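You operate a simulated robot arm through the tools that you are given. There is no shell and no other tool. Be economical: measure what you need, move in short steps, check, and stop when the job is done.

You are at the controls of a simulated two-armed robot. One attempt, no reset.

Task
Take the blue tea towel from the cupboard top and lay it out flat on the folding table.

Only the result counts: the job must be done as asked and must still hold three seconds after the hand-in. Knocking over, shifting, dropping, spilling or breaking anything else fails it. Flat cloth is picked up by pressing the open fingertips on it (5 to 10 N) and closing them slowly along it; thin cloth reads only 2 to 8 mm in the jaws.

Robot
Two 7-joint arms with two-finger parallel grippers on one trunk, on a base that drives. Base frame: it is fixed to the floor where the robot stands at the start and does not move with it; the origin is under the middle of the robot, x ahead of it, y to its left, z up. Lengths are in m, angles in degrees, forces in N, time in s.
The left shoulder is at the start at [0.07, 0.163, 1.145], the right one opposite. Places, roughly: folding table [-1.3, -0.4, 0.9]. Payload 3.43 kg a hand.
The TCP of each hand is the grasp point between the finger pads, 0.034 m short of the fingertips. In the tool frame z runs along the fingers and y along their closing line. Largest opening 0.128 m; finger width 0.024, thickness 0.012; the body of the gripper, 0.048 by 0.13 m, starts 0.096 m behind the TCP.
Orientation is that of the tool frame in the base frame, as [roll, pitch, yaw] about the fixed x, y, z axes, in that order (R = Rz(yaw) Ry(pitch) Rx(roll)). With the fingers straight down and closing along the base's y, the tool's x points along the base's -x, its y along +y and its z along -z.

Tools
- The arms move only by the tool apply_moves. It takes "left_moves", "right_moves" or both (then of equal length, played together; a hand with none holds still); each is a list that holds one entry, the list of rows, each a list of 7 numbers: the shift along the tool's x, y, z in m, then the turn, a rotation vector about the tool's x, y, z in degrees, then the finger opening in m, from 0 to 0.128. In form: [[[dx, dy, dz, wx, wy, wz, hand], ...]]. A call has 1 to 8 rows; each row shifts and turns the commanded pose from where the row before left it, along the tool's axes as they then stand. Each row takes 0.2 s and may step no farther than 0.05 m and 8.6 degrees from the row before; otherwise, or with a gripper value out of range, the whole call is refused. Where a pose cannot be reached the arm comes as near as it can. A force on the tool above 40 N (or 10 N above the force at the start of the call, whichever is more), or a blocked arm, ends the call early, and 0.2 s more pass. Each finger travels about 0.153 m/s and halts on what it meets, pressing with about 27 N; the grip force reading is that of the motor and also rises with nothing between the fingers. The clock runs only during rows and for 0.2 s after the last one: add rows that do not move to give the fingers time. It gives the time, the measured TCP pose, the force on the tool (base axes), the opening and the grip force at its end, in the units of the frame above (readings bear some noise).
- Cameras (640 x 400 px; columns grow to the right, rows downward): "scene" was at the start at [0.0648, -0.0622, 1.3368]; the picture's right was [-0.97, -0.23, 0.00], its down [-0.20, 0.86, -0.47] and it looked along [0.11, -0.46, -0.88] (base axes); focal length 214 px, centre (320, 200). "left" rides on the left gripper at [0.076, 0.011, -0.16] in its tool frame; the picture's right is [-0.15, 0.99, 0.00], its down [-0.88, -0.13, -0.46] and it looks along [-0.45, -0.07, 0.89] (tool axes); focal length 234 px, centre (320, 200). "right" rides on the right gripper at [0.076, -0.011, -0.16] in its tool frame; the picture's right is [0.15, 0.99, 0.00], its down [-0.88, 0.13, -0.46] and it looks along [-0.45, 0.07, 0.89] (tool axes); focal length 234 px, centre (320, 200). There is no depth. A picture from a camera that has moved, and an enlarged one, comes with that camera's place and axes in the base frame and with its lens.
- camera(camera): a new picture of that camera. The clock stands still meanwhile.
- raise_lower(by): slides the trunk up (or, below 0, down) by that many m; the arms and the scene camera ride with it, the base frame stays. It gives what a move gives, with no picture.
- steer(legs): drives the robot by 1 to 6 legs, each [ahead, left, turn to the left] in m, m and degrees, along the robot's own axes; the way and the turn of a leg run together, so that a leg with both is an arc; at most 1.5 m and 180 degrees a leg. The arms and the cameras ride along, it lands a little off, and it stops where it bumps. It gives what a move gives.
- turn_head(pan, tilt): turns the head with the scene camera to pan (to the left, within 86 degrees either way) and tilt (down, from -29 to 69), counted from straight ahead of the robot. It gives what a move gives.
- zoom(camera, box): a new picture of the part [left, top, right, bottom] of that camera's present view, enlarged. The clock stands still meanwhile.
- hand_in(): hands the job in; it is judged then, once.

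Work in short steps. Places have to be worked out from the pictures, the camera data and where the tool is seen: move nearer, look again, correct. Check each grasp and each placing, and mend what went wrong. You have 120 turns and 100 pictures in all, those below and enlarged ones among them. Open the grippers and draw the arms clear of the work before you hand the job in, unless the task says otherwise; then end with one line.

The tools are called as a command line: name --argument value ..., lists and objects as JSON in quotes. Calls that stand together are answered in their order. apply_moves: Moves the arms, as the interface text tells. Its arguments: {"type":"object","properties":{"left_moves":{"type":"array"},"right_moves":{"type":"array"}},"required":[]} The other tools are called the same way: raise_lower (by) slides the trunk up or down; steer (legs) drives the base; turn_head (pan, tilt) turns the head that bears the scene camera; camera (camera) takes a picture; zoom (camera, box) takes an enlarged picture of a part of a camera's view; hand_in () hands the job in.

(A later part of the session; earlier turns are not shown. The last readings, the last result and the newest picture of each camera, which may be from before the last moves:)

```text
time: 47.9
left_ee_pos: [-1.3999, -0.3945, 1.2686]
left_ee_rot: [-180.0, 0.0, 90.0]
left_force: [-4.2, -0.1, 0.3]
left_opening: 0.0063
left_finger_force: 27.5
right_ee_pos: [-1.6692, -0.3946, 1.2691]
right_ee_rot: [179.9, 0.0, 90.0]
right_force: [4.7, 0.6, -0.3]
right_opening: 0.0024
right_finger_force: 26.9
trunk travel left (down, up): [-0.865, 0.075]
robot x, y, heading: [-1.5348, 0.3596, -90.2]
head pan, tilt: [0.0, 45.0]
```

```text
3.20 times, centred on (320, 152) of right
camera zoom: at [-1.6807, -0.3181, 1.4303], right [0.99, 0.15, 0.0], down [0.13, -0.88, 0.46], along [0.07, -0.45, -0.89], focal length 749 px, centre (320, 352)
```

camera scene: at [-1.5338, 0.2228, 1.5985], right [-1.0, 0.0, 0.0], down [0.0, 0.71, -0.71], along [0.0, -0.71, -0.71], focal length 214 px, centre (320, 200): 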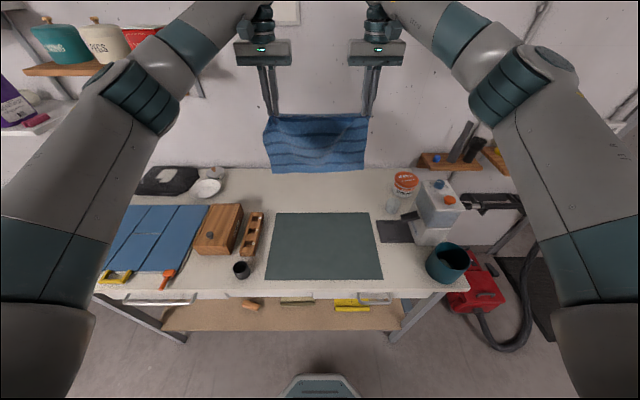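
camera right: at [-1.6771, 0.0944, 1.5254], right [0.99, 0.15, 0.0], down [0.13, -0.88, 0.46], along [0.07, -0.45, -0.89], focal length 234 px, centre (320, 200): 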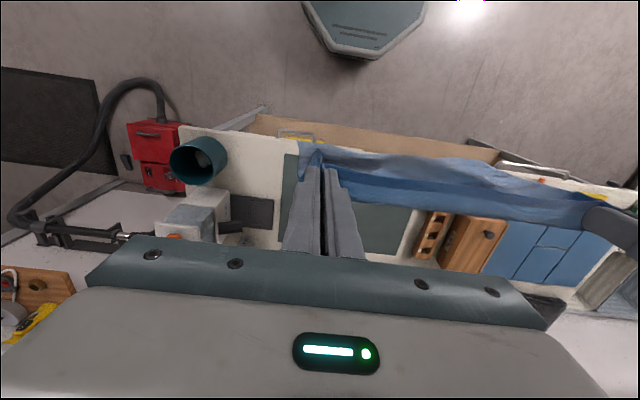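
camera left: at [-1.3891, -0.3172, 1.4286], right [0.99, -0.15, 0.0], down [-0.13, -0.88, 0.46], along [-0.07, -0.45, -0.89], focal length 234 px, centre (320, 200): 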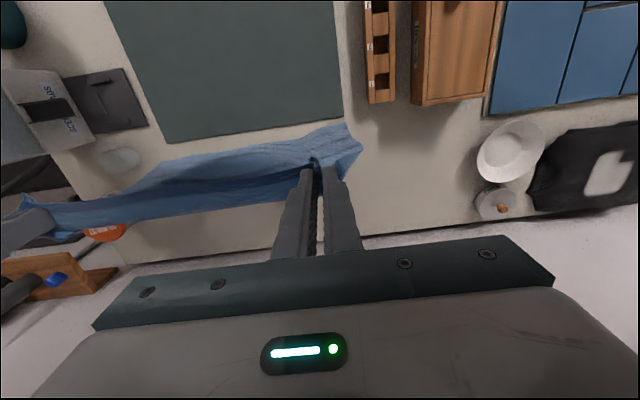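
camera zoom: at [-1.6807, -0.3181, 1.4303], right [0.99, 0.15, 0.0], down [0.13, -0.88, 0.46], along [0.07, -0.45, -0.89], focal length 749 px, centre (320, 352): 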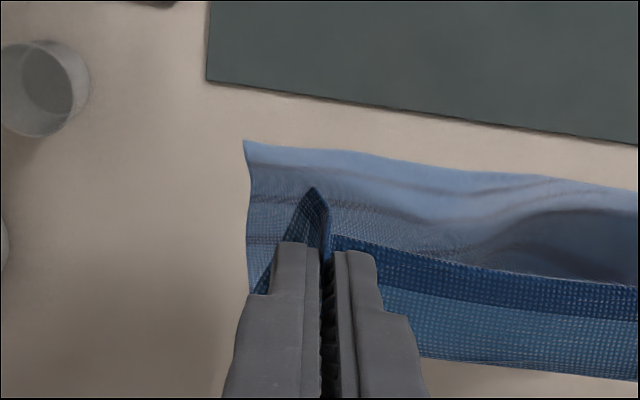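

The edge simply drapes forward, no fold-back. The free edge hangs ≈0.077 m above the table; I lower until it touches, then lay along a 45° path toward the robot.

apply_moves --left_moves '[[[0, 0, 0.02, 0, 0, 0, 0.0], [0, 0, 0.02, 0, 0, 0, 0.0], [0, 0, 0.02, 0, 0, 0, 0.0], [0, 0, 0.018, 0, 0, 0, 0.0], [0, 0, 0, 0, 0, 0, 0.0], [0, 0, 0, 0, 0, 0, 0.0]]]' --right_moves '[[[0, 0, 0.02, 0, 0, 0, 0.0], [0, 0, 0.02, 0, 0, 0, 0.0], [0, 0, 0.02, 0, 0, 0, 0.0], [0, 0, 0.018, 0, 0, 0, 0.0], [0, 0, 0, 0, 0, 0, 0.0], [0, 0, 0, 0, 0, 0, 0.0]]]'

zoom --camera "scene" --box '[220, 120, 420, 245]'

camera --camera "left"

```text
time: 49.2
left_ee_pos: [-1.4, -0.3942, 1.192]
left_ee_rot: [180.0, 0.0, 90.0]
left_force: [-2.6, 0.0, -1.0]
left_opening: 0.0062
left_finger_force: 26.8
right_ee_pos: [-1.6698, -0.3927, 1.1916]
right_ee_rot: [-180.0, 0.0, 90.1]
right_force: [3.8, -0.6, 0.1]
right_opening: 0.0023
right_finger_force: 26.7
trunk travel left (down, up): [-0.865, 0.075]
robot x, y, heading: [-1.533, 0.3561, -89.9]
head pan, tilt: [0.0, 45.0]
```

```text
3.20 times, centred on (320, 182) of scene
camera zoom: at [-1.5338, 0.225, 1.5988], right [-1.0, 0.0, 0.0], down [0.0, 0.71, -0.71], along [0.0, -0.71, -0.71], focal length 686 px, centre (320, 256)
```

zoom: 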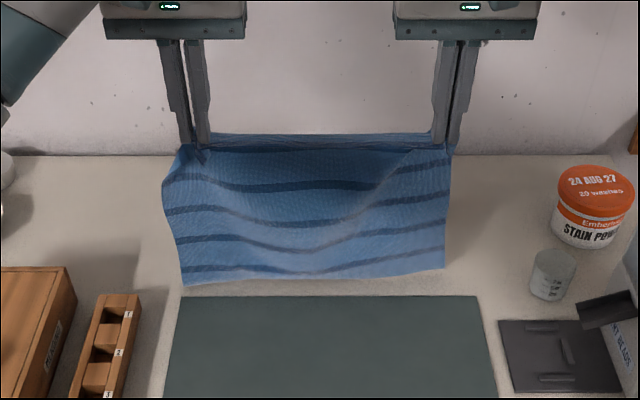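

```text
66 pictures are left
camera left: at [-1.3901, -0.3169, 1.3523], right [0.99, -0.15, 0.0], down [-0.13, -0.88, 0.46], along [-0.07, -0.45, -0.89], focal length 234 px, centre (320, 200)
```

left: 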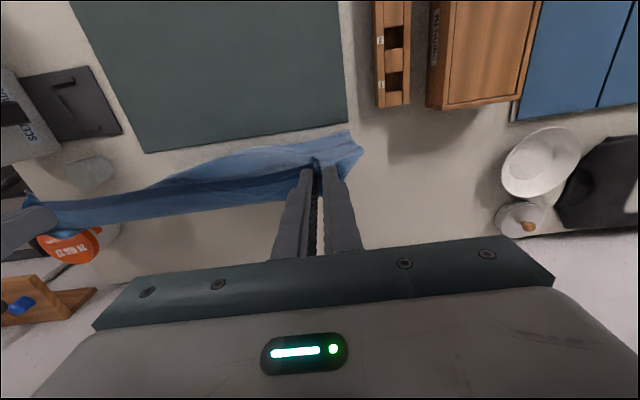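

The free edge is just touching at y≈−0.41. I start laying: down and toward the robot together.

apply_moves --left_moves '[[[0.008, 0, 0.018, 0, 0, 0, 0.0], [0.018, 0, 0.02, 0, 0, 0, 0.0], [0.02, 0, 0.02, 0, 0, 0, 0.0], [0.02, 0, 0.02, 0, 0, 0, 0.0], [0.02, 0, 0.02, 0, 0, 0, 0.0], [0.02, 0, 0.02, 0, 0, 0, 0.0], [0.02, 0, 0.02, 0, 0, 0, 0.0], [0, 0, 0, 0, 0, 0, 0.0]]]' --right_moves '[[[0.008, 0, 0.018, 0, 0, 0, 0.0], [0.018, 0, 0.02, 0, 0, 0, 0.0], [0.02, 0, 0.02, 0, 0, 0, 0.0], [0.02, 0, 0.02, 0, 0, 0, 0.0], [0.02, 0, 0.02, 0, 0, 0, 0.0], [0.02, 0, 0.02, 0, 0, 0, 0.0], [0.02, 0, 0.02, 0, 0, 0, 0.0], [0, 0, 0, 0, 0, 0, 0.0]]]'

camera --camera "scene"

camera --camera "left"

camera --camera "right"

```text
time: 51.0
left_ee_pos: [-1.4001, -0.2671, 1.0539]
left_ee_rot: [-179.9, 0.1, 90.0]
left_force: [-3.7, 0.1, 0.1]
left_opening: 0.0065
left_finger_force: 27.3
right_ee_pos: [-1.6706, -0.2676, 1.0543]
right_ee_rot: [180.0, 0.0, 89.9]
right_force: [3.7, 0.7, -0.4]
right_opening: 0.0023
right_finger_force: 27.5
trunk travel left (down, up): [-0.865, 0.075]
robot x, y, heading: [-1.5352, 0.3538, -89.9]
head pan, tilt: [0.0, 45.0]
```

```text
65 pictures are left
camera scene: at [-1.5337, 0.2245, 1.5988], right [-1.0, 0.0, 0.0], down [0.0, 0.71, -0.71], along [0.0, -0.71, -0.71], focal length 214 px, centre (320, 200)
```

scene: 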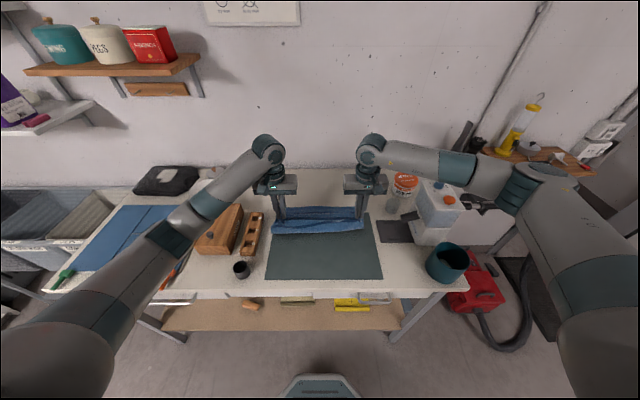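

```text
64 pictures are left
camera left: at [-1.3896, -0.191, 1.2142], right [0.99, -0.15, 0.0], down [-0.13, -0.88, 0.46], along [-0.07, -0.45, -0.89], focal length 234 px, centre (320, 200)
```

left: 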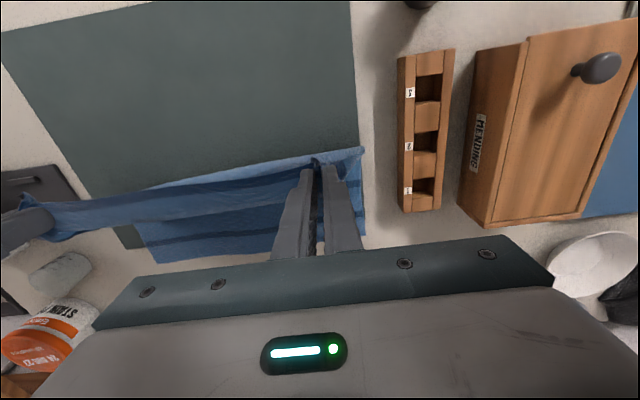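

```text
63 pictures are left
camera right: at [-1.6816, -0.1911, 1.2154], right [0.99, 0.15, 0.0], down [0.13, -0.88, 0.46], along [0.07, -0.45, -0.89], focal length 234 px, centre (320, 200)
```

right: 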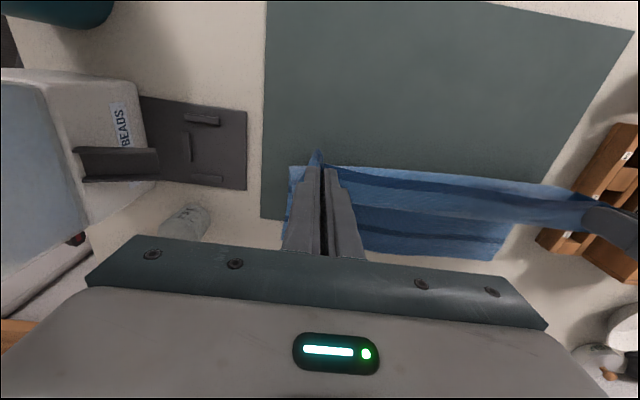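

The cloth is laying out well behind the hands. I continue down and toward me until tips are ~2 cm above the mat.

apply_moves --left_moves '[[[0.02, 0, 0.018, 0, 0, 0, 0.0], [0.02, 0, 0.018, 0, 0, 0, 0.0], [0.02, 0, 0.018, 0, 0, 0, 0.0], [0.02, 0, 0.016, 0, 0, 0, 0.0], [0.02, 0, 0.014, 0, 0, 0, 0.0], [0, 0, 0, 0, 0, 0, 0.0]]]' --right_moves '[[[0.02, 0, 0.018, 0, 0, 0, 0.0], [0.02, 0, 0.018, 0, 0, 0, 0.0], [0.02, 0, 0.018, 0, 0, 0, 0.0], [0.02, 0, 0.016, 0, 0, 0, 0.0], [0.02, 0, 0.014, 0, 0, 0, 0.0], [0, 0, 0, 0, 0, 0, 0.0]]]'

zoom --camera "scene" --box '[220, 160, 420, 285]'

camera --camera "left"

camera --camera "right"

```text
time: 52.5
left_ee_pos: [-1.3994, -0.168, 0.9684]
left_ee_rot: [-180.0, 0.0, 90.0]
left_force: [-2.0, 0.2, -0.1]
left_opening: 0.0063
left_finger_force: 27.3
right_ee_pos: [-1.667, -0.166, 0.9683]
right_ee_rot: [180.0, 0.0, 89.8]
right_force: [1.3, 0.3, -0.1]
right_opening: 0.0024
right_finger_force: 27.0
trunk travel left (down, up): [-0.865, 0.075]
robot x, y, heading: [-1.531, 0.3573, -90.2]
head pan, tilt: [0.0, 45.0]
```

```text
3.20 times, centred on (320, 222) of scene
camera zoom: at [-1.5339, 0.2241, 1.5987], right [-1.0, 0.0, 0.0], down [0.0, 0.71, -0.71], along [0.0, -0.71, -0.71], focal length 686 px, centre (320, 128)
```

zoom: 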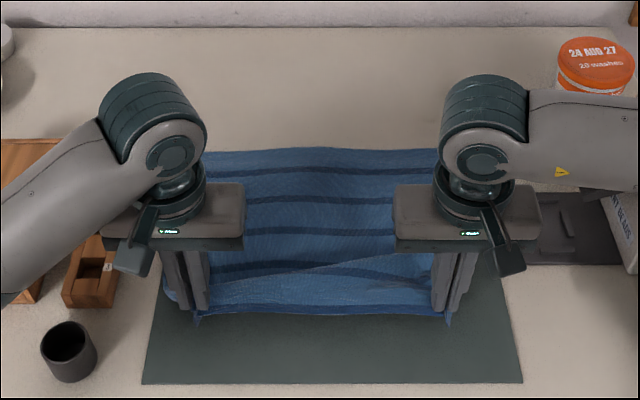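

```text
61 pictures are left
camera left: at [-1.3899, -0.092, 1.1304], right [0.99, -0.15, 0.0], down [-0.13, -0.88, 0.46], along [-0.07, -0.45, -0.89], focal length 234 px, centre (320, 200)
```

left: 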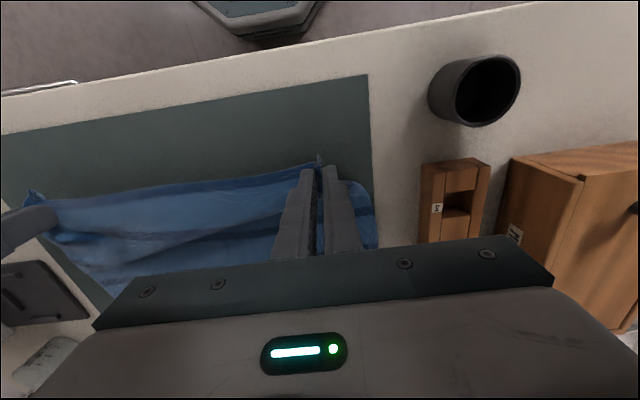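

```text
60 pictures are left
camera right: at [-1.6793, -0.091, 1.1294], right [0.99, 0.15, 0.0], down [0.13, -0.88, 0.46], along [0.07, -0.45, -0.89], focal length 234 px, centre (320, 200)
```

right: 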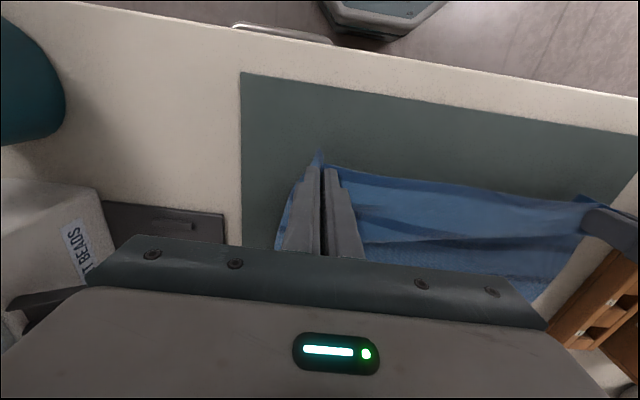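

There's ~3 cm slack in front of the hands. I move a bit more toward me while lowering to near the mat.

apply_moves --left_moves '[[[0.008, 0.001, 0.006, 0, 0, 0, 0.0], [0.008, 0.001, 0.006, 0, 0, 0, 0.0], [0.008, 0, 0.004, 0, 0, 0, 0.0], [0.006, 0, 0.002, 0, 0, 0, 0.0], [0, 0, 0, 0, 0, 0, 0.0]]]' --right_moves '[[[0.008, -0.001, 0.006, 0, 0, 0, 0.0], [0.008, -0.001, 0.006, 0, 0, 0, 0.0], [0.008, 0, 0.004, 0, 0, 0, 0.0], [0.006, 0, 0.002, 0, 0, 0, 0.0], [0, 0, 0, 0, 0, 0, 0.0]]]'

zoom --camera "scene" --box '[220, 160, 420, 285]'

```text
time: 53.6
left_ee_pos: [-1.3979, -0.1381, 0.951]
left_ee_rot: [180.0, 0.0, 90.1]
left_force: [-6.3, -0.8, -0.4]
left_opening: 0.0063
left_finger_force: 26.8
right_ee_pos: [-1.6695, -0.1383, 0.9517]
right_ee_rot: [180.0, 0.0, 90.1]
right_force: [5.3, 0.2, 0.8]
right_opening: 0.0023
right_finger_force: 26.8
trunk travel left (down, up): [-0.865, 0.075]
robot x, y, heading: [-1.5333, 0.3574, -90.1]
head pan, tilt: [0.0, 45.0]
```

```text
3.20 times, centred on (320, 222) of scene
camera zoom: at [-1.5339, 0.2244, 1.5987], right [-1.0, 0.0, 0.0], down [0.0, 0.71, -0.71], along [0.0, -0.71, -0.71], focal length 686 px, centre (320, 128)
```

zoom: 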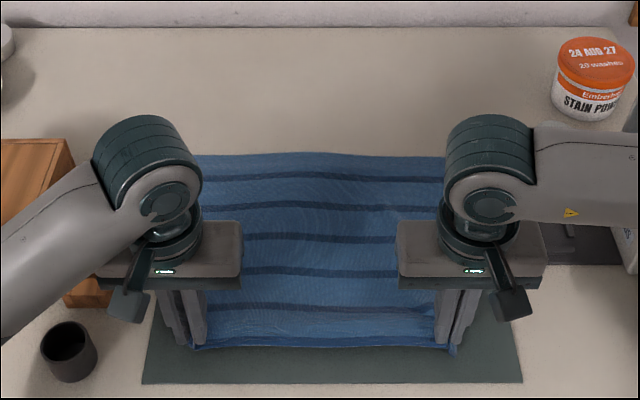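

The towel is nicely spread. I lower the last few mm to contact before releasing.

apply_moves --left_moves '[[[0.002, 0, 0.002, 0, 0, 0, 0.0], [0.002, 0, 0.002, 0, 0, 0, 0.0], [0, 0, 0, 0, 0, 0, 0.0]]]' --right_moves '[[[0.002, 0, 0.002, 0, 0, 0, 0.0], [0.002, 0, 0.002, 0, 0, 0, 0.0], [0, 0, 0, 0, 0, 0, 0.0]]]'

zoom --camera "left" --box '[160, 90, 420, 252]'

zoom --camera "right" --box '[220, 90, 480, 252]'

```text
time: 54.5
left_ee_pos: [-1.3975, -0.1333, 0.9472]
left_ee_rot: [180.0, 0.0, 90.0]
left_force: [-5.9, -0.7, -0.4]
left_opening: 0.0064
left_finger_force: 27.3
right_ee_pos: [-1.6699, -0.1321, 0.9485]
right_ee_rot: [-179.9, 0.0, 90.0]
right_force: [6.5, 0.4, 0.5]
right_opening: 0.0024
right_finger_force: 27.2
trunk travel left (down, up): [-0.865, 0.075]
robot x, y, heading: [-1.5319, 0.3556, -90.3]
head pan, tilt: [0.0, 45.0]
```

```text
2.46 times, centred on (290, 171) of left
camera zoom: at [-1.3879, -0.0574, 1.1084], right [0.99, -0.15, 0.0], down [-0.13, -0.88, 0.46], along [-0.07, -0.45, -0.89], focal length 576 px, centre (394, 271)
```

zoom: 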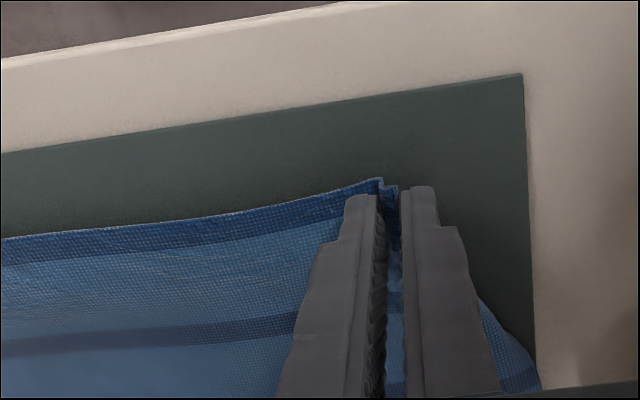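

```text
2.46 times, centred on (350, 171) of right
camera zoom: at [-1.6818, -0.0573, 1.1086], right [0.99, 0.15, 0.0], down [0.13, -0.88, 0.46], along [0.07, -0.45, -0.89], focal length 576 px, centre (246, 271)
```

zoom: 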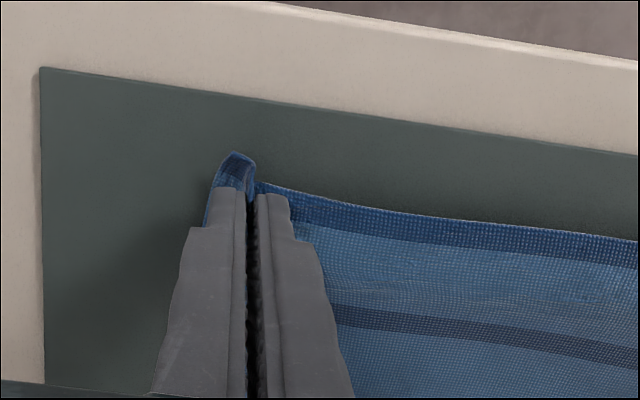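

Corners outside the grips are a bit bunched. I release gently and look.

apply_moves --left_moves '[[[0, 0, 0, 0, 0, 0, 0.01], [0, 0, 0, 0, 0, 0, 0.016], [0, 0, 0, 0, 0, 0, 0.024], [0, 0, 0, 0, 0, 0, 0.03], [0, 0, -0.02, 0, 0, 0, 0.03], [0, 0, -0.04, 0, 0, 0, 0.03], [0, 0, -0.04, 0, 0, 0, 0.03]]]' --right_moves '[[[0, 0, 0, 0, 0, 0, 0.01], [0, 0, 0, 0, 0, 0, 0.016], [0, 0, 0, 0, 0, 0, 0.024], [0, 0, 0, 0, 0, 0, 0.03], [0, 0, -0.02, 0, 0, 0, 0.03], [0, 0, -0.04, 0, 0, 0, 0.03], [0, 0, -0.04, 0, 0, 0, 0.03]]]'

camera --camera "left"

camera --camera "right"

zoom --camera "scene" --box '[220, 160, 420, 285]'

```text
time: 56.0
left_ee_pos: [-1.3987, -0.1343, 1.0477]
left_ee_rot: [180.0, 0.0, 90.1]
left_force: [-0.2, 0.3, 0.0]
left_opening: 0.0302
left_finger_force: 0.0
right_ee_pos: [-1.6707, -0.1343, 1.049]
right_ee_rot: [-179.9, 0.0, 90.0]
right_force: [0.6, 0.4, 0.1]
right_opening: 0.0299
right_finger_force: 0.1
trunk travel left (down, up): [-0.865, 0.075]
robot x, y, heading: [-1.5339, 0.3609, -90.2]
head pan, tilt: [0.0, 45.0]
```

```text
56 pictures are left
camera left: at [-1.39, -0.0568, 1.2085], right [0.99, -0.15, 0.0], down [-0.13, -0.88, 0.46], along [-0.07, -0.45, -0.89], focal length 234 px, centre (320, 200)
```

left: 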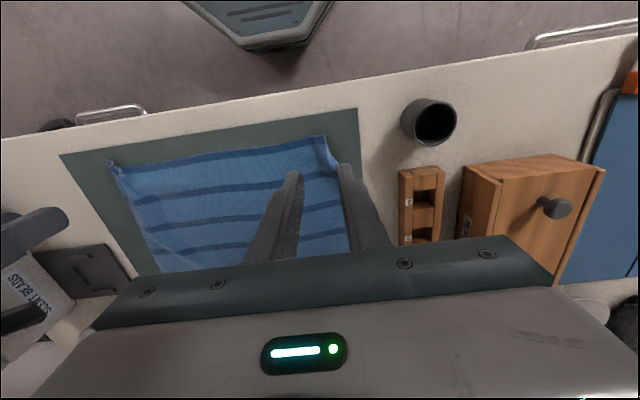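

```text
55 pictures are left
camera right: at [-1.6817, -0.0585, 1.2094], right [0.99, 0.15, 0.0], down [0.13, -0.88, 0.46], along [0.07, -0.45, -0.89], focal length 234 px, centre (320, 200)
```

right: 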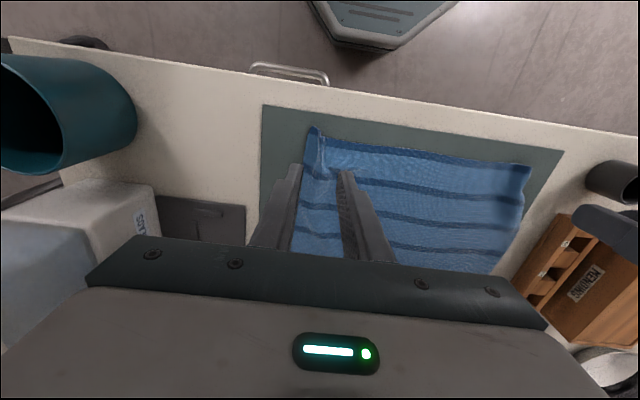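

```text
3.20 times, centred on (320, 222) of scene
camera zoom: at [-1.5338, 0.2253, 1.5986], right [-1.0, 0.0, 0.0], down [0.0, 0.71, -0.71], along [0.0, -0.71, -0.71], focal length 686 px, centre (320, 128)
```

zoom: 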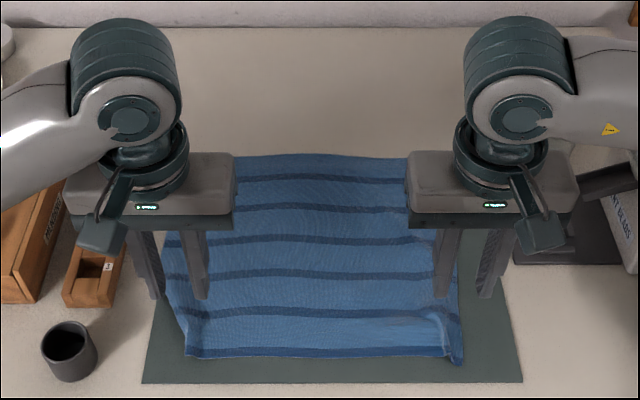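

Mostly flat; the near corners look bunched. I raise the hands clear and inspect.

apply_moves --left_moves '[[[0.0, 0.02, -0.04, 0, 0, 0, 0.03], [0.0, 0.02, -0.04, 0, 0, 0, 0.02], [0.0, 0, -0.04, 0, 0, 0, 0.01], [0.0, 0, -0.04, 0, 0, 0, 0.0]]]' --right_moves '[[[0.0, -0.01, -0.04, 0, 0, 0, 0.03], [0.0, -0.01, -0.04, 0, 0, 0, 0.02], [0.0, 0, -0.04, 0, 0, 0, 0.01], [0.0, 0, -0.04, 0, 0, 0, 0.0]]]'

zoom --camera "left" --box '[160, 100, 400, 250]'

zoom --camera "right" --box '[240, 100, 480, 250]'

zoom --camera "scene" --box '[220, 160, 420, 285]'

```text
time: 57.0
left_ee_pos: [-1.3582, -0.131, 1.2074]
left_ee_rot: [-180.0, 0.0, 90.1]
left_force: [-0.1, 0.1, 0.3]
left_opening: 0.0
left_finger_force: 27.0
right_ee_pos: [-1.6861, -0.1335, 1.2097]
right_ee_rot: [179.9, -0.1, 90.1]
right_force: [-0.1, -0.8, 0.2]
right_opening: 0.0
right_finger_force: 27.3
trunk travel left (down, up): [-0.865, 0.075]
robot x, y, heading: [-1.5309, 0.3567, -90.3]
head pan, tilt: [0.0, 45.0]
```

```text
2.67 times, centred on (280, 175) of left
camera zoom: at [-1.3484, -0.0552, 1.3677], right [0.99, -0.15, 0.0], down [-0.13, -0.88, 0.46], along [-0.07, -0.45, -0.89], focal length 624 px, centre (427, 267)
```

zoom: 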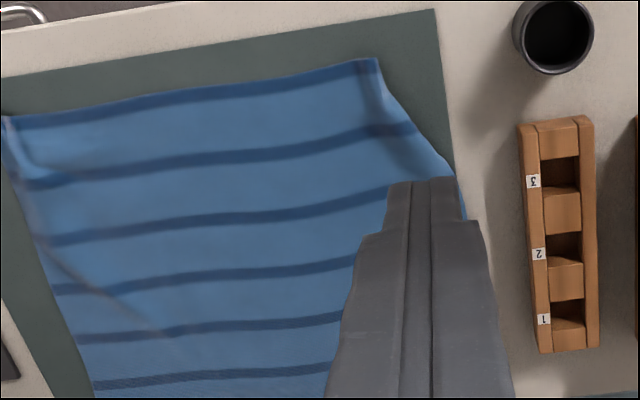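

```text
2.67 times, centred on (360, 175) of right
camera zoom: at [-1.6987, -0.0558, 1.3709], right [0.99, 0.15, 0.0], down [0.13, -0.88, 0.46], along [0.07, -0.45, -0.89], focal length 624 px, centre (213, 267)
```

zoom: 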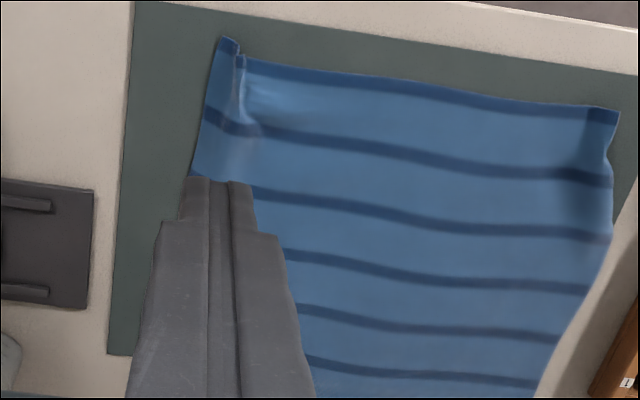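

```text
3.20 times, centred on (320, 222) of scene
camera zoom: at [-1.5334, 0.2259, 1.5987], right [-1.0, 0.0, 0.0], down [0.0, 0.71, -0.71], along [0.0, -0.71, -0.71], focal length 686 px, centre (320, 128)
```

zoom: 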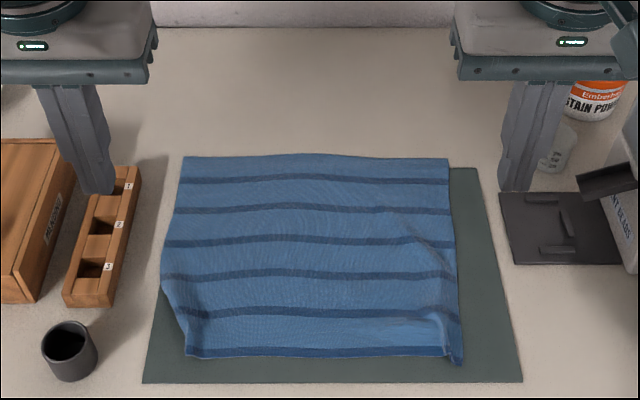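

Two flaws: the near-left corner is tucked under (fold from (−1.393,−0.116) to (−1.353,−0.203)) and a small ridge at the near-right corner. I bring the left hand over the left side edge at y≈−0.21 to pinch it and shake the corner out.

apply_moves --left_moves '[[[-0.04, -0.014, 0, 0, 0, 0, 0.02], [-0.04, -0.013, 0.02, 0, 0, 0, 0.034], [0, 0, 0.05, 0, 0, 0, 0.034], [0, 0, 0.05, 0, 0, 0, 0.034], [0, 0, 0.05, 0, 0, 0, 0.034], [0, 0, 0.05, 0, 0, 0, 0.034], [0, 0, 0.025, 0, 0, 0, 0.034], [0, 0, 0, 0, 0, 0, 0.034]]]'

zoom --camera "left" --box '[200, 50, 440, 200]'

zoom --camera "scene" --box '[220, 160, 420, 285]'

```text
time: 58.9
left_ee_pos: [-1.3833, -0.2126, 0.9645]
left_ee_rot: [-179.9, 0.0, 90.1]
left_force: [-0.1, 0.4, 0.3]
left_opening: 0.034
left_finger_force: 0.1
right_ee_pos: [-1.6881, -0.1323, 1.2084]
right_ee_rot: [179.9, 0.0, 90.0]
right_force: [0.9, 0.2, 0.2]
right_opening: 0.0001
right_finger_force: 27.5
trunk travel left (down, up): [-0.865, 0.075]
robot x, y, heading: [-1.5342, 0.356, -90.1]
head pan, tilt: [0.0, 45.0]
```

```text
2.67 times, centred on (320, 125) of left
camera zoom: at [-1.3744, -0.1361, 1.1242], right [0.99, -0.15, 0.0], down [-0.13, -0.88, 0.46], along [-0.07, -0.45, -0.89], focal length 624 px, centre (320, 400)
```

zoom: 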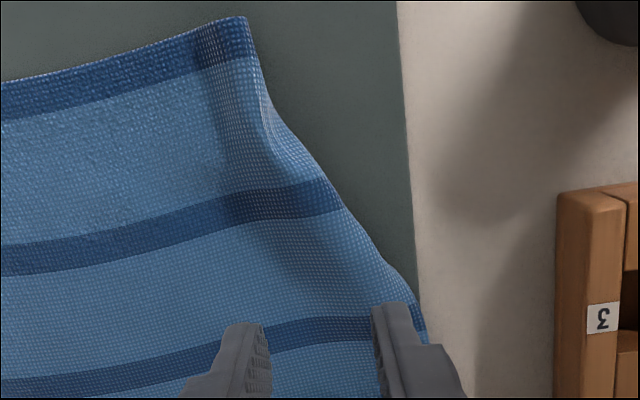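

```text
3.20 times, centred on (320, 222) of scene
camera zoom: at [-1.534, 0.2248, 1.5988], right [-1.0, 0.0, 0.0], down [0.0, 0.71, -0.71], along [0.0, -0.71, -0.71], focal length 686 px, centre (320, 128)
```

zoom: 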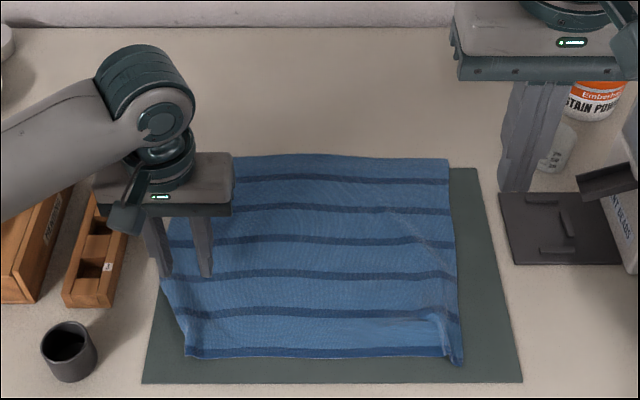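

Position is good (fingers just inside the side edge). I descend in 2 mm rows.

apply_moves --left_moves '[[[0, 0, 0.003, 0, 0, 0, 0.034], [0, 0, 0.003, 0, 0, 0, 0.034], [0, 0, 0.002, 0, 0, 0, 0.034], [0, 0, 0.002, 0, 0, 0, 0.034], [0, 0, 0.002, 0, 0, 0, 0.034], [0, 0, 0, 0, 0, 0, 0.034]]]'

```text
time: 60.2
left_ee_pos: [-1.3852, -0.2138, 0.9506]
left_ee_rot: [-180.0, 0.0, 90.1]
left_force: [0.4, 0.4, -0.2]
left_opening: 0.0341
left_finger_force: 0.0
right_ee_pos: [-1.6871, -0.1316, 1.2096]
right_ee_rot: [-180.0, 0.1, 90.0]
right_force: [0.4, -1.1, -0.5]
right_opening: 0.0
right_finger_force: 26.6
trunk travel left (down, up): [-0.865, 0.075]
robot x, y, heading: [-1.5322, 0.3588, -89.9]
head pan, tilt: [0.0, 45.0]
```

apply_moves --left_moves '[[[0, 0, 0.0015, 0, 0, 0, 0.034], [0, 0, 0.0015, 0, 0, 0, 0.034], [0, 0, 0.0015, 0, 0, 0, 0.034], [0, 0, 0, 0, 0, 0, 0.034]]]'

```text
time: 61.2
left_ee_pos: [-1.3847, -0.2126, 0.9456]
left_ee_rot: [-180.0, 0.0, 89.9]
left_force: [0.4, 0.0, -0.1]
left_opening: 0.0339
left_finger_force: 0.0
right_ee_pos: [-1.6879, -0.1326, 1.2091]
right_ee_rot: [180.0, 0.0, 90.0]
right_force: [0.0, -0.5, 0.1]
right_opening: 0.0
right_finger_force: 27.1
trunk travel left (down, up): [-0.865, 0.075]
robot x, y, heading: [-1.5321, 0.3549, -90.1]
head pan, tilt: [0.0, 45.0]
```

No contact yet at 0.9456; continuing slowly.

apply_moves --left_moves '[[[0, 0, 0.0015, 0, 0, 0, 0.034], [0, 0, 0.0015, 0, 0, 0, 0.034], [0, 0, 0, 0, 0, 0, 0.034]]]'

```text
time: 62.0
left_ee_pos: [-1.3839, -0.2131, 0.9427]
left_ee_rot: [-179.9, 0.0, 90.0]
left_force: [0.6, 0.8, 0.5]
left_opening: 0.0339
left_finger_force: 0.0
right_ee_pos: [-1.6881, -0.1327, 1.2084]
right_ee_rot: [179.9, 0.0, 90.0]
right_force: [-0.9, -0.3, -0.5]
right_opening: 0.0003
right_finger_force: 27.1
trunk travel left (down, up): [-0.865, 0.075]
robot x, y, heading: [-1.5302, 0.3578, -90.1]
head pan, tilt: [0.0, 45.0]
```

apply_moves --left_moves '[[[0, 0, 0.0015, 0, 0, 0, 0.034], [0, 0, 0.0015, 0, 0, 0, 0.034], [0, 0, 0, 0, 0, 0, 0.034]]]'

```text
time: 62.9
left_ee_pos: [-1.3841, -0.213, 0.9404]
left_ee_rot: [-180.0, 0.0, 90.0]
left_force: [0.3, -0.2, 0.0]
left_opening: 0.0342
left_finger_force: 0.1
right_ee_pos: [-1.6877, -0.1339, 1.2093]
right_ee_rot: [-179.9, -0.1, 90.0]
right_force: [0.2, 0.6, 0.0]
right_opening: 0.0
right_finger_force: 26.9
trunk travel left (down, up): [-0.865, 0.075]
robot x, y, heading: [-1.5337, 0.3572, -90.1]
head pan, tilt: [0.0, 45.0]
```

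apply_moves --left_moves '[[[0, 0, 0.0015, 0, 0, 0, 0.034], [0, 0, 0.0015, 0, 0, 0, 0.034], [0, 0, 0.001, 0, 0, 0, 0.034], [0, 0, 0, 0, 0, 0, 0.034]]]'

```text
time: 63.9
left_ee_pos: [-1.3854, -0.214, 0.9384]
left_ee_rot: [-180.0, 0.1, 90.0]
left_force: [0.3, 0.3, 18.7]
left_opening: 0.034
left_finger_force: 0.1
right_ee_pos: [-1.6881, -0.1308, 1.2108]
right_ee_rot: [-179.9, 0.1, 89.9]
right_force: [0.2, 0.1, -0.2]
right_opening: 0.0001
right_finger_force: 27.2
trunk travel left (down, up): [-0.865, 0.075]
robot x, y, heading: [-1.5316, 0.3576, -89.8]
head pan, tilt: [0.0, 45.0]
```

Contact at 0.938 with 19 N; ease 1 mm, then close slowly.

apply_moves --left_moves '[[[0, 0, -0.0009, 0, 0, 0, 0.034], [0, 0, 0, 0, 0, 0, 0.029], [0, 0, 0, 0, 0, 0, 0.024], [0, 0, 0, 0, 0, 0, 0.019], [0, 0, 0, 0, 0, 0, 0.014], [0, 0, 0, 0, 0, 0, 0.009], [0, 0, 0, 0, 0, 0, 0.004], [0, 0, 0, 0, 0, 0, 0.0]]]'

zoom --camera "left" --box '[200, 50, 440, 200]'

```text
time: 65.7
left_ee_pos: [-1.3851, -0.2126, 0.9385]
left_ee_rot: [-179.9, 0.1, 90.0]
left_force: [6.9, -1.9, 24.3]
left_opening: 0.0021
left_finger_force: 26.9
right_ee_pos: [-1.6865, -0.1308, 1.2112]
right_ee_rot: [179.9, 0.1, 90.0]
right_force: [-0.1, -0.4, 0.7]
right_opening: 0.0001
right_finger_force: 26.9
trunk travel left (down, up): [-0.865, 0.075]
robot x, y, heading: [-1.5324, 0.3565, -90.3]
head pan, tilt: [0.0, 45.0]
```

```text
2.67 times, centred on (320, 125) of left
camera zoom: at [-1.3746, -0.1356, 1.0987], right [0.99, -0.15, 0.0], down [-0.13, -0.88, 0.46], along [-0.07, -0.45, -0.89], focal length 624 px, centre (320, 400)
```

zoom: 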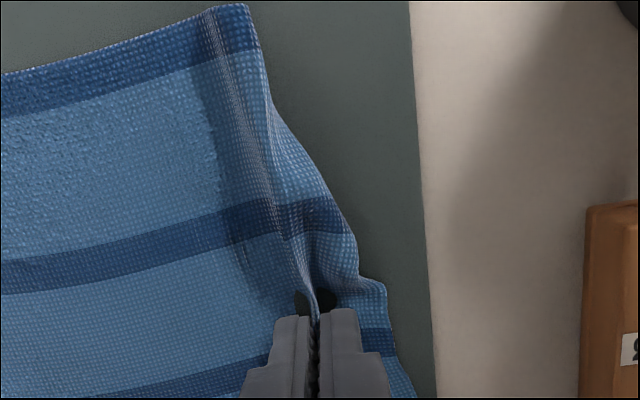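

Cloth is caught. I lift ~9 cm to let the tucked corner drop free.

apply_moves --left_moves '[[[0, 0, -0.01, 0, 0, 0, 0.0], [0, 0, -0.02, 0, 0, 0, 0.0], [0, 0, -0.02, 0, 0, 0, 0.0], [0, 0, -0.02, 0, 0, 0, 0.0], [0, 0, -0.02, 0, 0, 0, 0.0], [0, 0, 0, 0, 0, 0, 0.0], [0, 0, 0, 0, 0, 0, 0.0]]]'

camera --camera "left"

zoom --camera "scene" --box '[220, 160, 420, 285]'

zoom --camera "right" --box '[240, 80, 560, 280]'

```text
time: 67.2
left_ee_pos: [-1.3859, -0.2134, 1.0277]
left_ee_rot: [180.0, 0.1, 90.0]
left_force: [-1.0, -0.3, -0.5]
left_opening: 0.0019
left_finger_force: 27.3
right_ee_pos: [-1.6886, -0.1326, 1.2102]
right_ee_rot: [180.0, 0.0, 90.0]
right_force: [0.8, 0.8, 0.2]
right_opening: 0.0
right_finger_force: 26.9
trunk travel left (down, up): [-0.865, 0.075]
robot x, y, heading: [-1.5318, 0.3591, -90.0]
head pan, tilt: [0.0, 45.0]
```

```text
47 pictures are left
camera left: at [-1.3755, -0.1366, 1.1878], right [0.99, -0.15, 0.0], down [-0.13, -0.88, 0.46], along [-0.07, -0.45, -0.89], focal length 234 px, centre (320, 200)
```

left: 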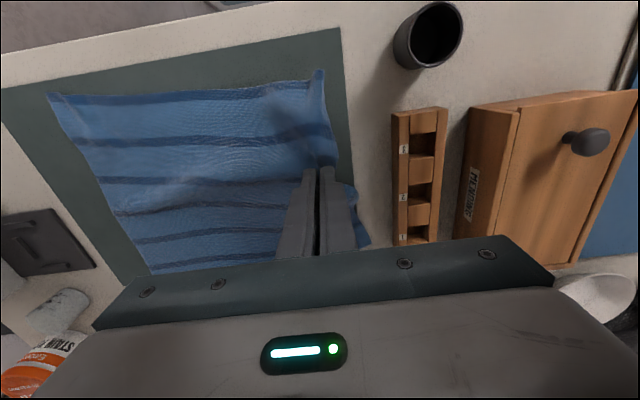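

```text
3.20 times, centred on (320, 222) of scene
camera zoom: at [-1.5339, 0.2247, 1.5988], right [-1.0, 0.0, 0.0], down [0.0, 0.71, -0.71], along [0.0, -0.71, -0.71], focal length 686 px, centre (320, 128)
```

zoom: 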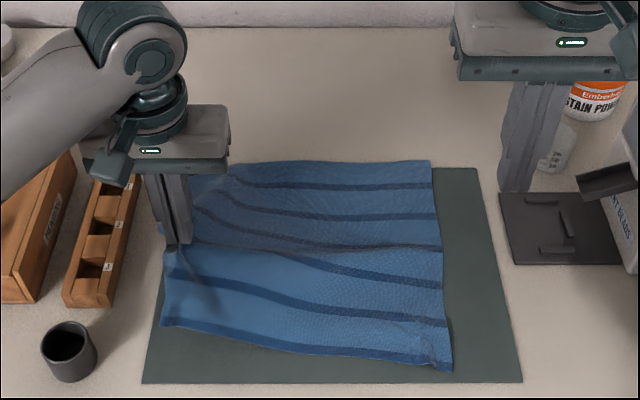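

```text
2.00 times, centred on (400, 180) of right
camera zoom: at [-1.699, -0.0568, 1.3701], right [0.99, 0.15, 0.0], down [0.13, -0.88, 0.46], along [0.07, -0.45, -0.89], focal length 468 px, centre (160, 240)
```

zoom: 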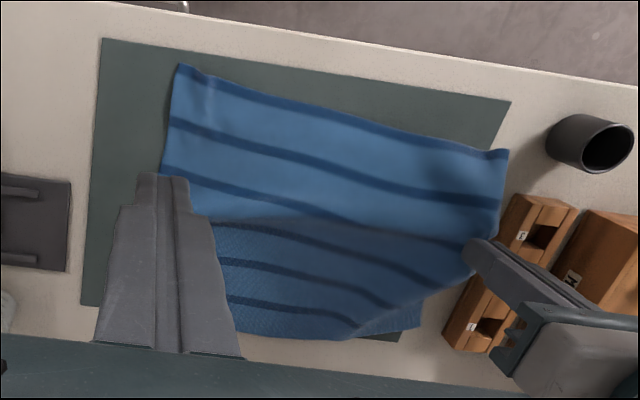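

The corner is untucked and hangs toward me. I lower again, moving slightly away from me so the corner trails flat.

apply_moves --left_moves '[[[-0.003, 0.001, 0.015, 0, 0, 0, 0.0], [-0.003, 0.001, 0.015, 0, 0, 0, 0.0], [-0.002, 0.001, 0.015, 0, 0, 0, 0.0], [-0.002, 0.001, 0.015, 0, 0, 0, 0.0], [0, 0, 0.012, 0, 0, 0, 0.0], [0, 0, 0.01, 0, 0, 0, 0.0], [0, 0, 0, 0, 0, 0, 0.0]]]'

camera --camera "left"

zoom --camera "right" --box '[240, 80, 560, 280]'

```text
time: 68.8
left_ee_pos: [-1.3807, -0.2236, 0.9457]
left_ee_rot: [-179.9, 0.0, 90.0]
left_force: [-0.4, 0.1, -0.2]
left_opening: 0.0019
left_finger_force: 27.3
right_ee_pos: [-1.6886, -0.1321, 1.2092]
right_ee_rot: [-180.0, 0.0, 89.9]
right_force: [-0.1, -0.9, -0.3]
right_opening: 0.0
right_finger_force: 26.9
trunk travel left (down, up): [-0.865, 0.075]
robot x, y, heading: [-1.536, 0.3554, -90.1]
head pan, tilt: [0.0, 45.0]
```

```text
44 pictures are left
camera left: at [-1.371, -0.1477, 1.1068], right [0.99, -0.15, 0.0], down [-0.13, -0.88, 0.46], along [-0.07, -0.45, -0.89], focal length 234 px, centre (320, 200)
```

left: 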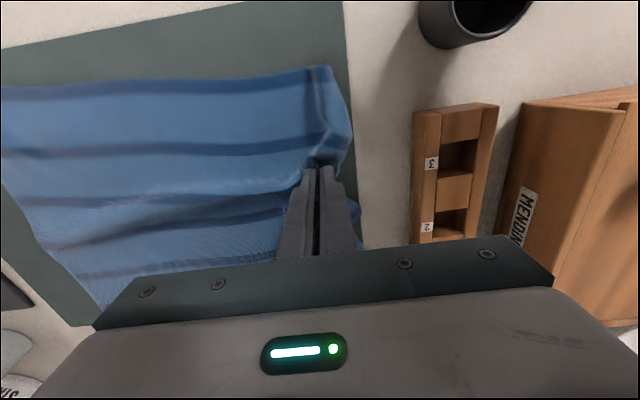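

```text
2.00 times, centred on (400, 180) of right
camera zoom: at [-1.699, -0.0567, 1.3702], right [0.99, 0.15, 0.0], down [0.13, -0.88, 0.46], along [0.07, -0.45, -0.89], focal length 468 px, centre (160, 240)
```

zoom: 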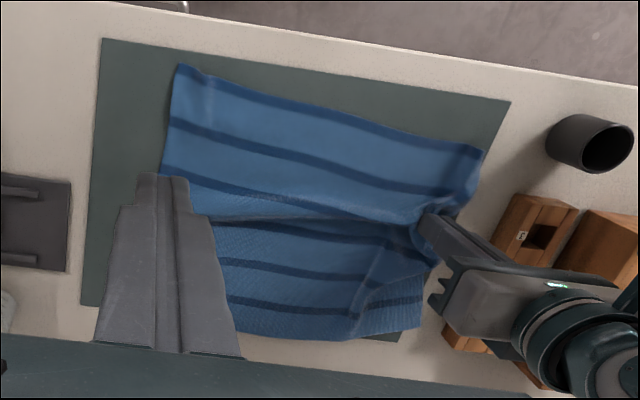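

The corner is out now, but the middle has slack wrinkles. I release, raise and look at the whole.

apply_moves --left_moves '[[[0, 0, 0, 0, 0, 0, 0.008], [0, 0, 0, 0, 0, 0, 0.014], [0, 0, 0, 0, 0, 0, 0.024], [0, 0, -0.02, 0, 0, 0, 0.03], [0, 0, -0.05, 0, 0, 0, 0.03], [0, 0, -0.05, 0, 0, 0, 0.03], [0, 0, -0.05, 0, 0, 0, 0.02], [0.03, 0, -0.035, 0, 0, 0, 0.02]]]'

zoom --camera "scene" --box '[220, 160, 420, 285]'

```text
time: 70.7
left_ee_pos: [-1.3809, -0.1935, 1.1531]
left_ee_rot: [180.0, 0.1, 90.0]
left_force: [0.0, 0.0, -0.1]
left_opening: 0.0201
left_finger_force: 0.1
right_ee_pos: [-1.6874, -0.1313, 1.2092]
right_ee_rot: [180.0, 0.2, 90.0]
right_force: [0.1, -0.4, 0.0]
right_opening: 0.0003
right_finger_force: 27.1
trunk travel left (down, up): [-0.865, 0.075]
robot x, y, heading: [-1.535, 0.3534, -90.2]
head pan, tilt: [0.0, 45.0]
```

```text
3.20 times, centred on (320, 222) of scene
camera zoom: at [-1.5337, 0.2267, 1.5989], right [-1.0, 0.0, 0.0], down [0.0, 0.71, -0.71], along [0.0, -0.71, -0.71], focal length 686 px, centre (320, 128)
```

zoom: 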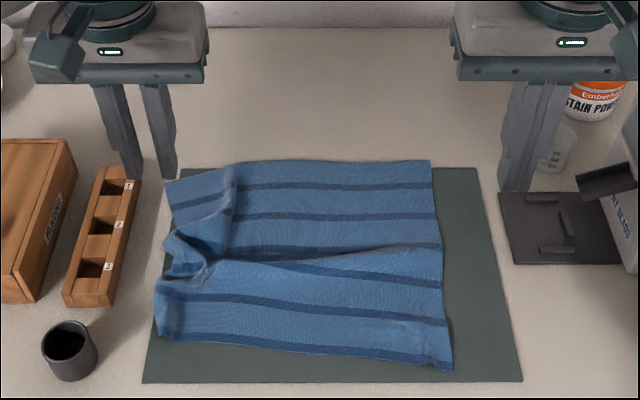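

The left part is wrinkled. I'll re-grasp the near edge closer to its corners with both hands and re-lay; moving both hands above the corners first.

apply_moves --left_moves '[[[0.02, 0, 0, 0, 0, 0, 0.034], [0.023, -0.002, 0.02, 0, 0, 0, 0.034], [0, 0, 0.04, 0, 0, 0, 0.034], [0, 0, 0.04, 0, 0, 0, 0.034], [0, 0, 0.04, 0, 0, 0, 0.034], [0, 0, 0.025, 0, 0, 0, 0.034]]]' --right_moves '[[[0.007, 0.02, 0.03, 0, 0, 0, 0.02], [0, 0.023, 0.03, 0, 0, 0, 0.034], [0, 0, 0.048, 0, 0, 0, 0.034], [0, 0, 0.048, 0, 0, 0, 0.034], [0, 0, 0.045, 0, 0, 0, 0.034], [0, 0, 0.025, 0, 0, 0, 0.034]]]'

zoom --camera "left" --box '[200, 80, 440, 230]'

zoom --camera "right" --box '[200, 80, 440, 230]'

```text
time: 72.0
left_ee_pos: [-1.3835, -0.1505, 0.9844]
left_ee_rot: [179.9, -0.1, 90.0]
left_force: [-0.3, 0.0, 0.4]
left_opening: 0.0339
left_finger_force: 0.2
right_ee_pos: [-1.6481, -0.1262, 0.9817]
right_ee_rot: [179.9, 0.0, 89.9]
right_force: [1.2, -0.2, 1.0]
right_opening: 0.0341
right_finger_force: 0.1
trunk travel left (down, up): [-0.865, 0.075]
robot x, y, heading: [-1.5322, 0.3563, -89.8]
head pan, tilt: [0.0, 45.0]
```

```text
2.67 times, centred on (320, 155) of left
camera zoom: at [-1.374, -0.0735, 1.1448], right [0.99, -0.15, 0.0], down [-0.13, -0.88, 0.46], along [-0.07, -0.45, -0.89], focal length 624 px, centre (320, 320)
```

zoom: 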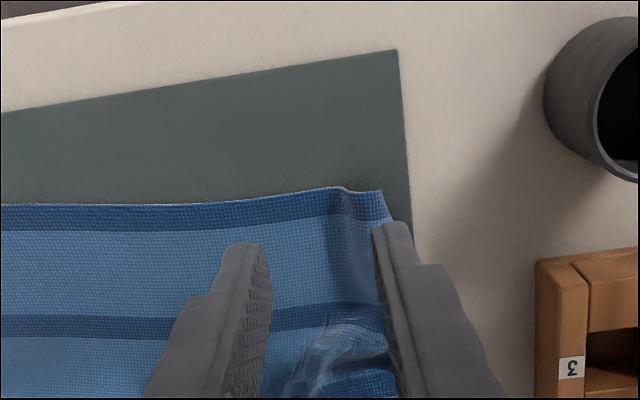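

```text
2.67 times, centred on (320, 155) of right
camera zoom: at [-1.6586, -0.0509, 1.1422], right [0.99, 0.15, 0.0], down [0.13, -0.88, 0.46], along [0.07, -0.45, -0.89], focal length 624 px, centre (320, 320)
```

zoom: 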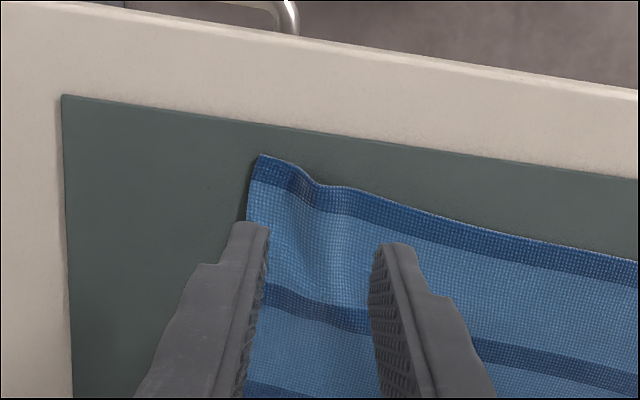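

Both corners are clearly visible and single-layered. Fine adjust and descend to just above contact (0.938).

apply_moves --left_moves '[[[-0.008, -0.005, 0.01, 0, 0, 0, 0.028], [0, 0, 0.015, 0, 0, 0, 0.028], [0, 0, 0.01, 0, 0, 0, 0.028], [0, 0, 0.006, 0, 0, 0, 0.028], [0, 0, 0.002, 0, 0, 0, 0.028], [0, 0, 0.002, 0, 0, 0, 0.028], [0, 0, 0, 0, 0, 0, 0.028]]]' --right_moves '[[[0.004, 0.003, 0.01, 0, 0, 0, 0.028], [0, 0, 0.013, 0, 0, 0, 0.028], [0, 0, 0.01, 0, 0, 0, 0.028], [0, 0, 0.006, 0, 0, 0, 0.028], [0, 0, 0.002, 0, 0, 0, 0.028], [0, 0, 0.002, 0, 0, 0, 0.028], [0, 0, 0, 0, 0, 0, 0.028]]]'

```text
time: 73.7
left_ee_pos: [-1.3877, -0.1586, 0.9397]
left_ee_rot: [-179.9, -0.1, 90.0]
left_force: [0.6, 0.6, 0.7]
left_opening: 0.0282
left_finger_force: 0.1
right_ee_pos: [-1.6443, -0.1229, 0.94]
right_ee_rot: [-179.9, 0.0, 90.1]
right_force: [-0.8, -0.1, 2.5]
right_opening: 0.0281
right_finger_force: 0.1
trunk travel left (down, up): [-0.865, 0.075]
robot x, y, heading: [-1.5336, 0.3551, -89.7]
head pan, tilt: [0.0, 45.0]
```

apply_moves --left_moves '[[[0, 0, 0.001, 0, 0, 0, 0.028], [0, 0, 0.001, 0, 0, 0, 0.028], [0, 0, 0, 0, 0, 0, 0.028]]]' --right_moves '[[[0, 0, 0.001, 0, 0, 0, 0.028], [0, 0, 0, 0, 0, 0, 0.028], [0, 0, 0, 0, 0, 0, 0.028]]]'

```text
time: 74.5
left_ee_pos: [-1.3877, -0.1576, 0.9388]
left_ee_rot: [-179.9, 0.1, 90.0]
left_force: [1.3, 0.4, 11.5]
left_opening: 0.0286
left_finger_force: 0.5
right_ee_pos: [-1.6456, -0.1235, 0.9385]
right_ee_rot: [180.0, 0.2, 89.9]
right_force: [0.7, -4.1, 11.2]
right_opening: 0.0281
right_finger_force: 0.0
trunk travel left (down, up): [-0.865, 0.075]
robot x, y, heading: [-1.532, 0.356, -90.2]
head pan, tilt: [0.0, 45.0]
```

Both press at ~11 N. I close slowly.

apply_moves --left_moves '[[[0, 0, 0, 0, 0, 0, 0.024], [0, 0, 0, 0, 0, 0, 0.02], [0, 0, 0, 0, 0, 0, 0.016], [0, 0, 0, 0, 0, 0, 0.012], [0, 0, 0, 0, 0, 0, 0.008], [0, 0, 0, 0, 0, 0, 0.004], [0, 0, 0, 0, 0, 0, 0.0]]]' --right_moves '[[[0, 0, 0, 0, 0, 0, 0.024], [0, 0, 0, 0, 0, 0, 0.02], [0, 0, 0, 0, 0, 0, 0.016], [0, 0, 0, 0, 0, 0, 0.012], [0, 0, 0, 0, 0, 0, 0.008], [0, 0, 0, 0, 0, 0, 0.004], [0, 0, 0, 0, 0, 0, 0.0]]]'

zoom --camera "left" --box '[200, 80, 440, 230]'

zoom --camera "right" --box '[200, 80, 440, 230]'

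```text
time: 76.0
left_ee_pos: [-1.3884, -0.1569, 0.9389]
left_ee_rot: [-179.9, 0.2, 90.0]
left_force: [-8.8, 1.2, 4.7]
left_opening: 0.0023
left_finger_force: 27.3
right_ee_pos: [-1.6435, -0.1205, 0.9382]
right_ee_rot: [179.9, 0.2, 90.0]
right_force: [5.9, -2.8, 18.9]
right_opening: 0.0023
right_finger_force: 27.1
trunk travel left (down, up): [-0.865, 0.075]
robot x, y, heading: [-1.5337, 0.3581, -90.1]
head pan, tilt: [0.0, 45.0]
```

```text
2.67 times, centred on (320, 155) of left
camera zoom: at [-1.3789, -0.0805, 1.0993], right [0.99, -0.15, 0.0], down [-0.13, -0.88, 0.46], along [-0.07, -0.45, -0.89], focal length 624 px, centre (320, 320)
```

zoom: 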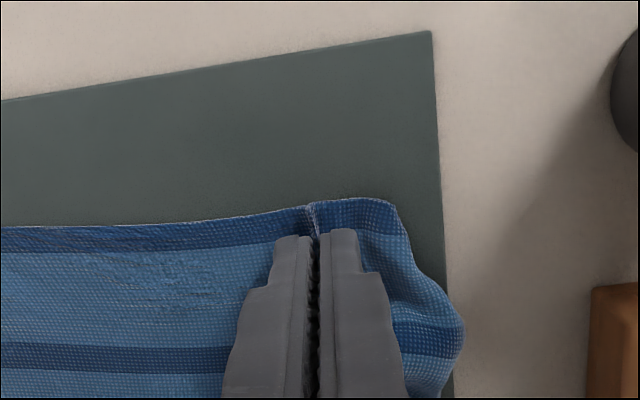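

```text
2.67 times, centred on (320, 155) of right
camera zoom: at [-1.6552, -0.0457, 1.0991], right [0.99, 0.15, 0.0], down [0.13, -0.88, 0.46], along [0.07, -0.45, -0.89], focal length 624 px, centre (320, 320)
```

zoom: 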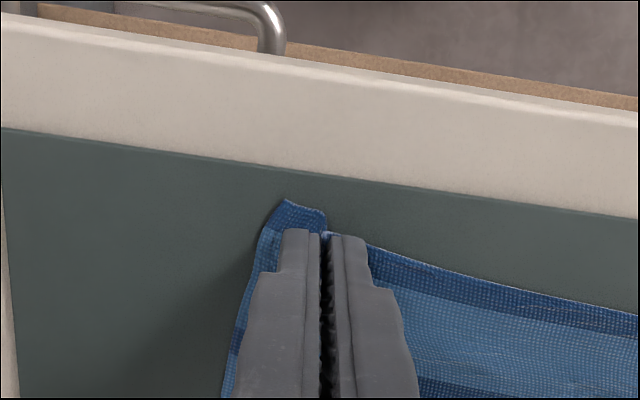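

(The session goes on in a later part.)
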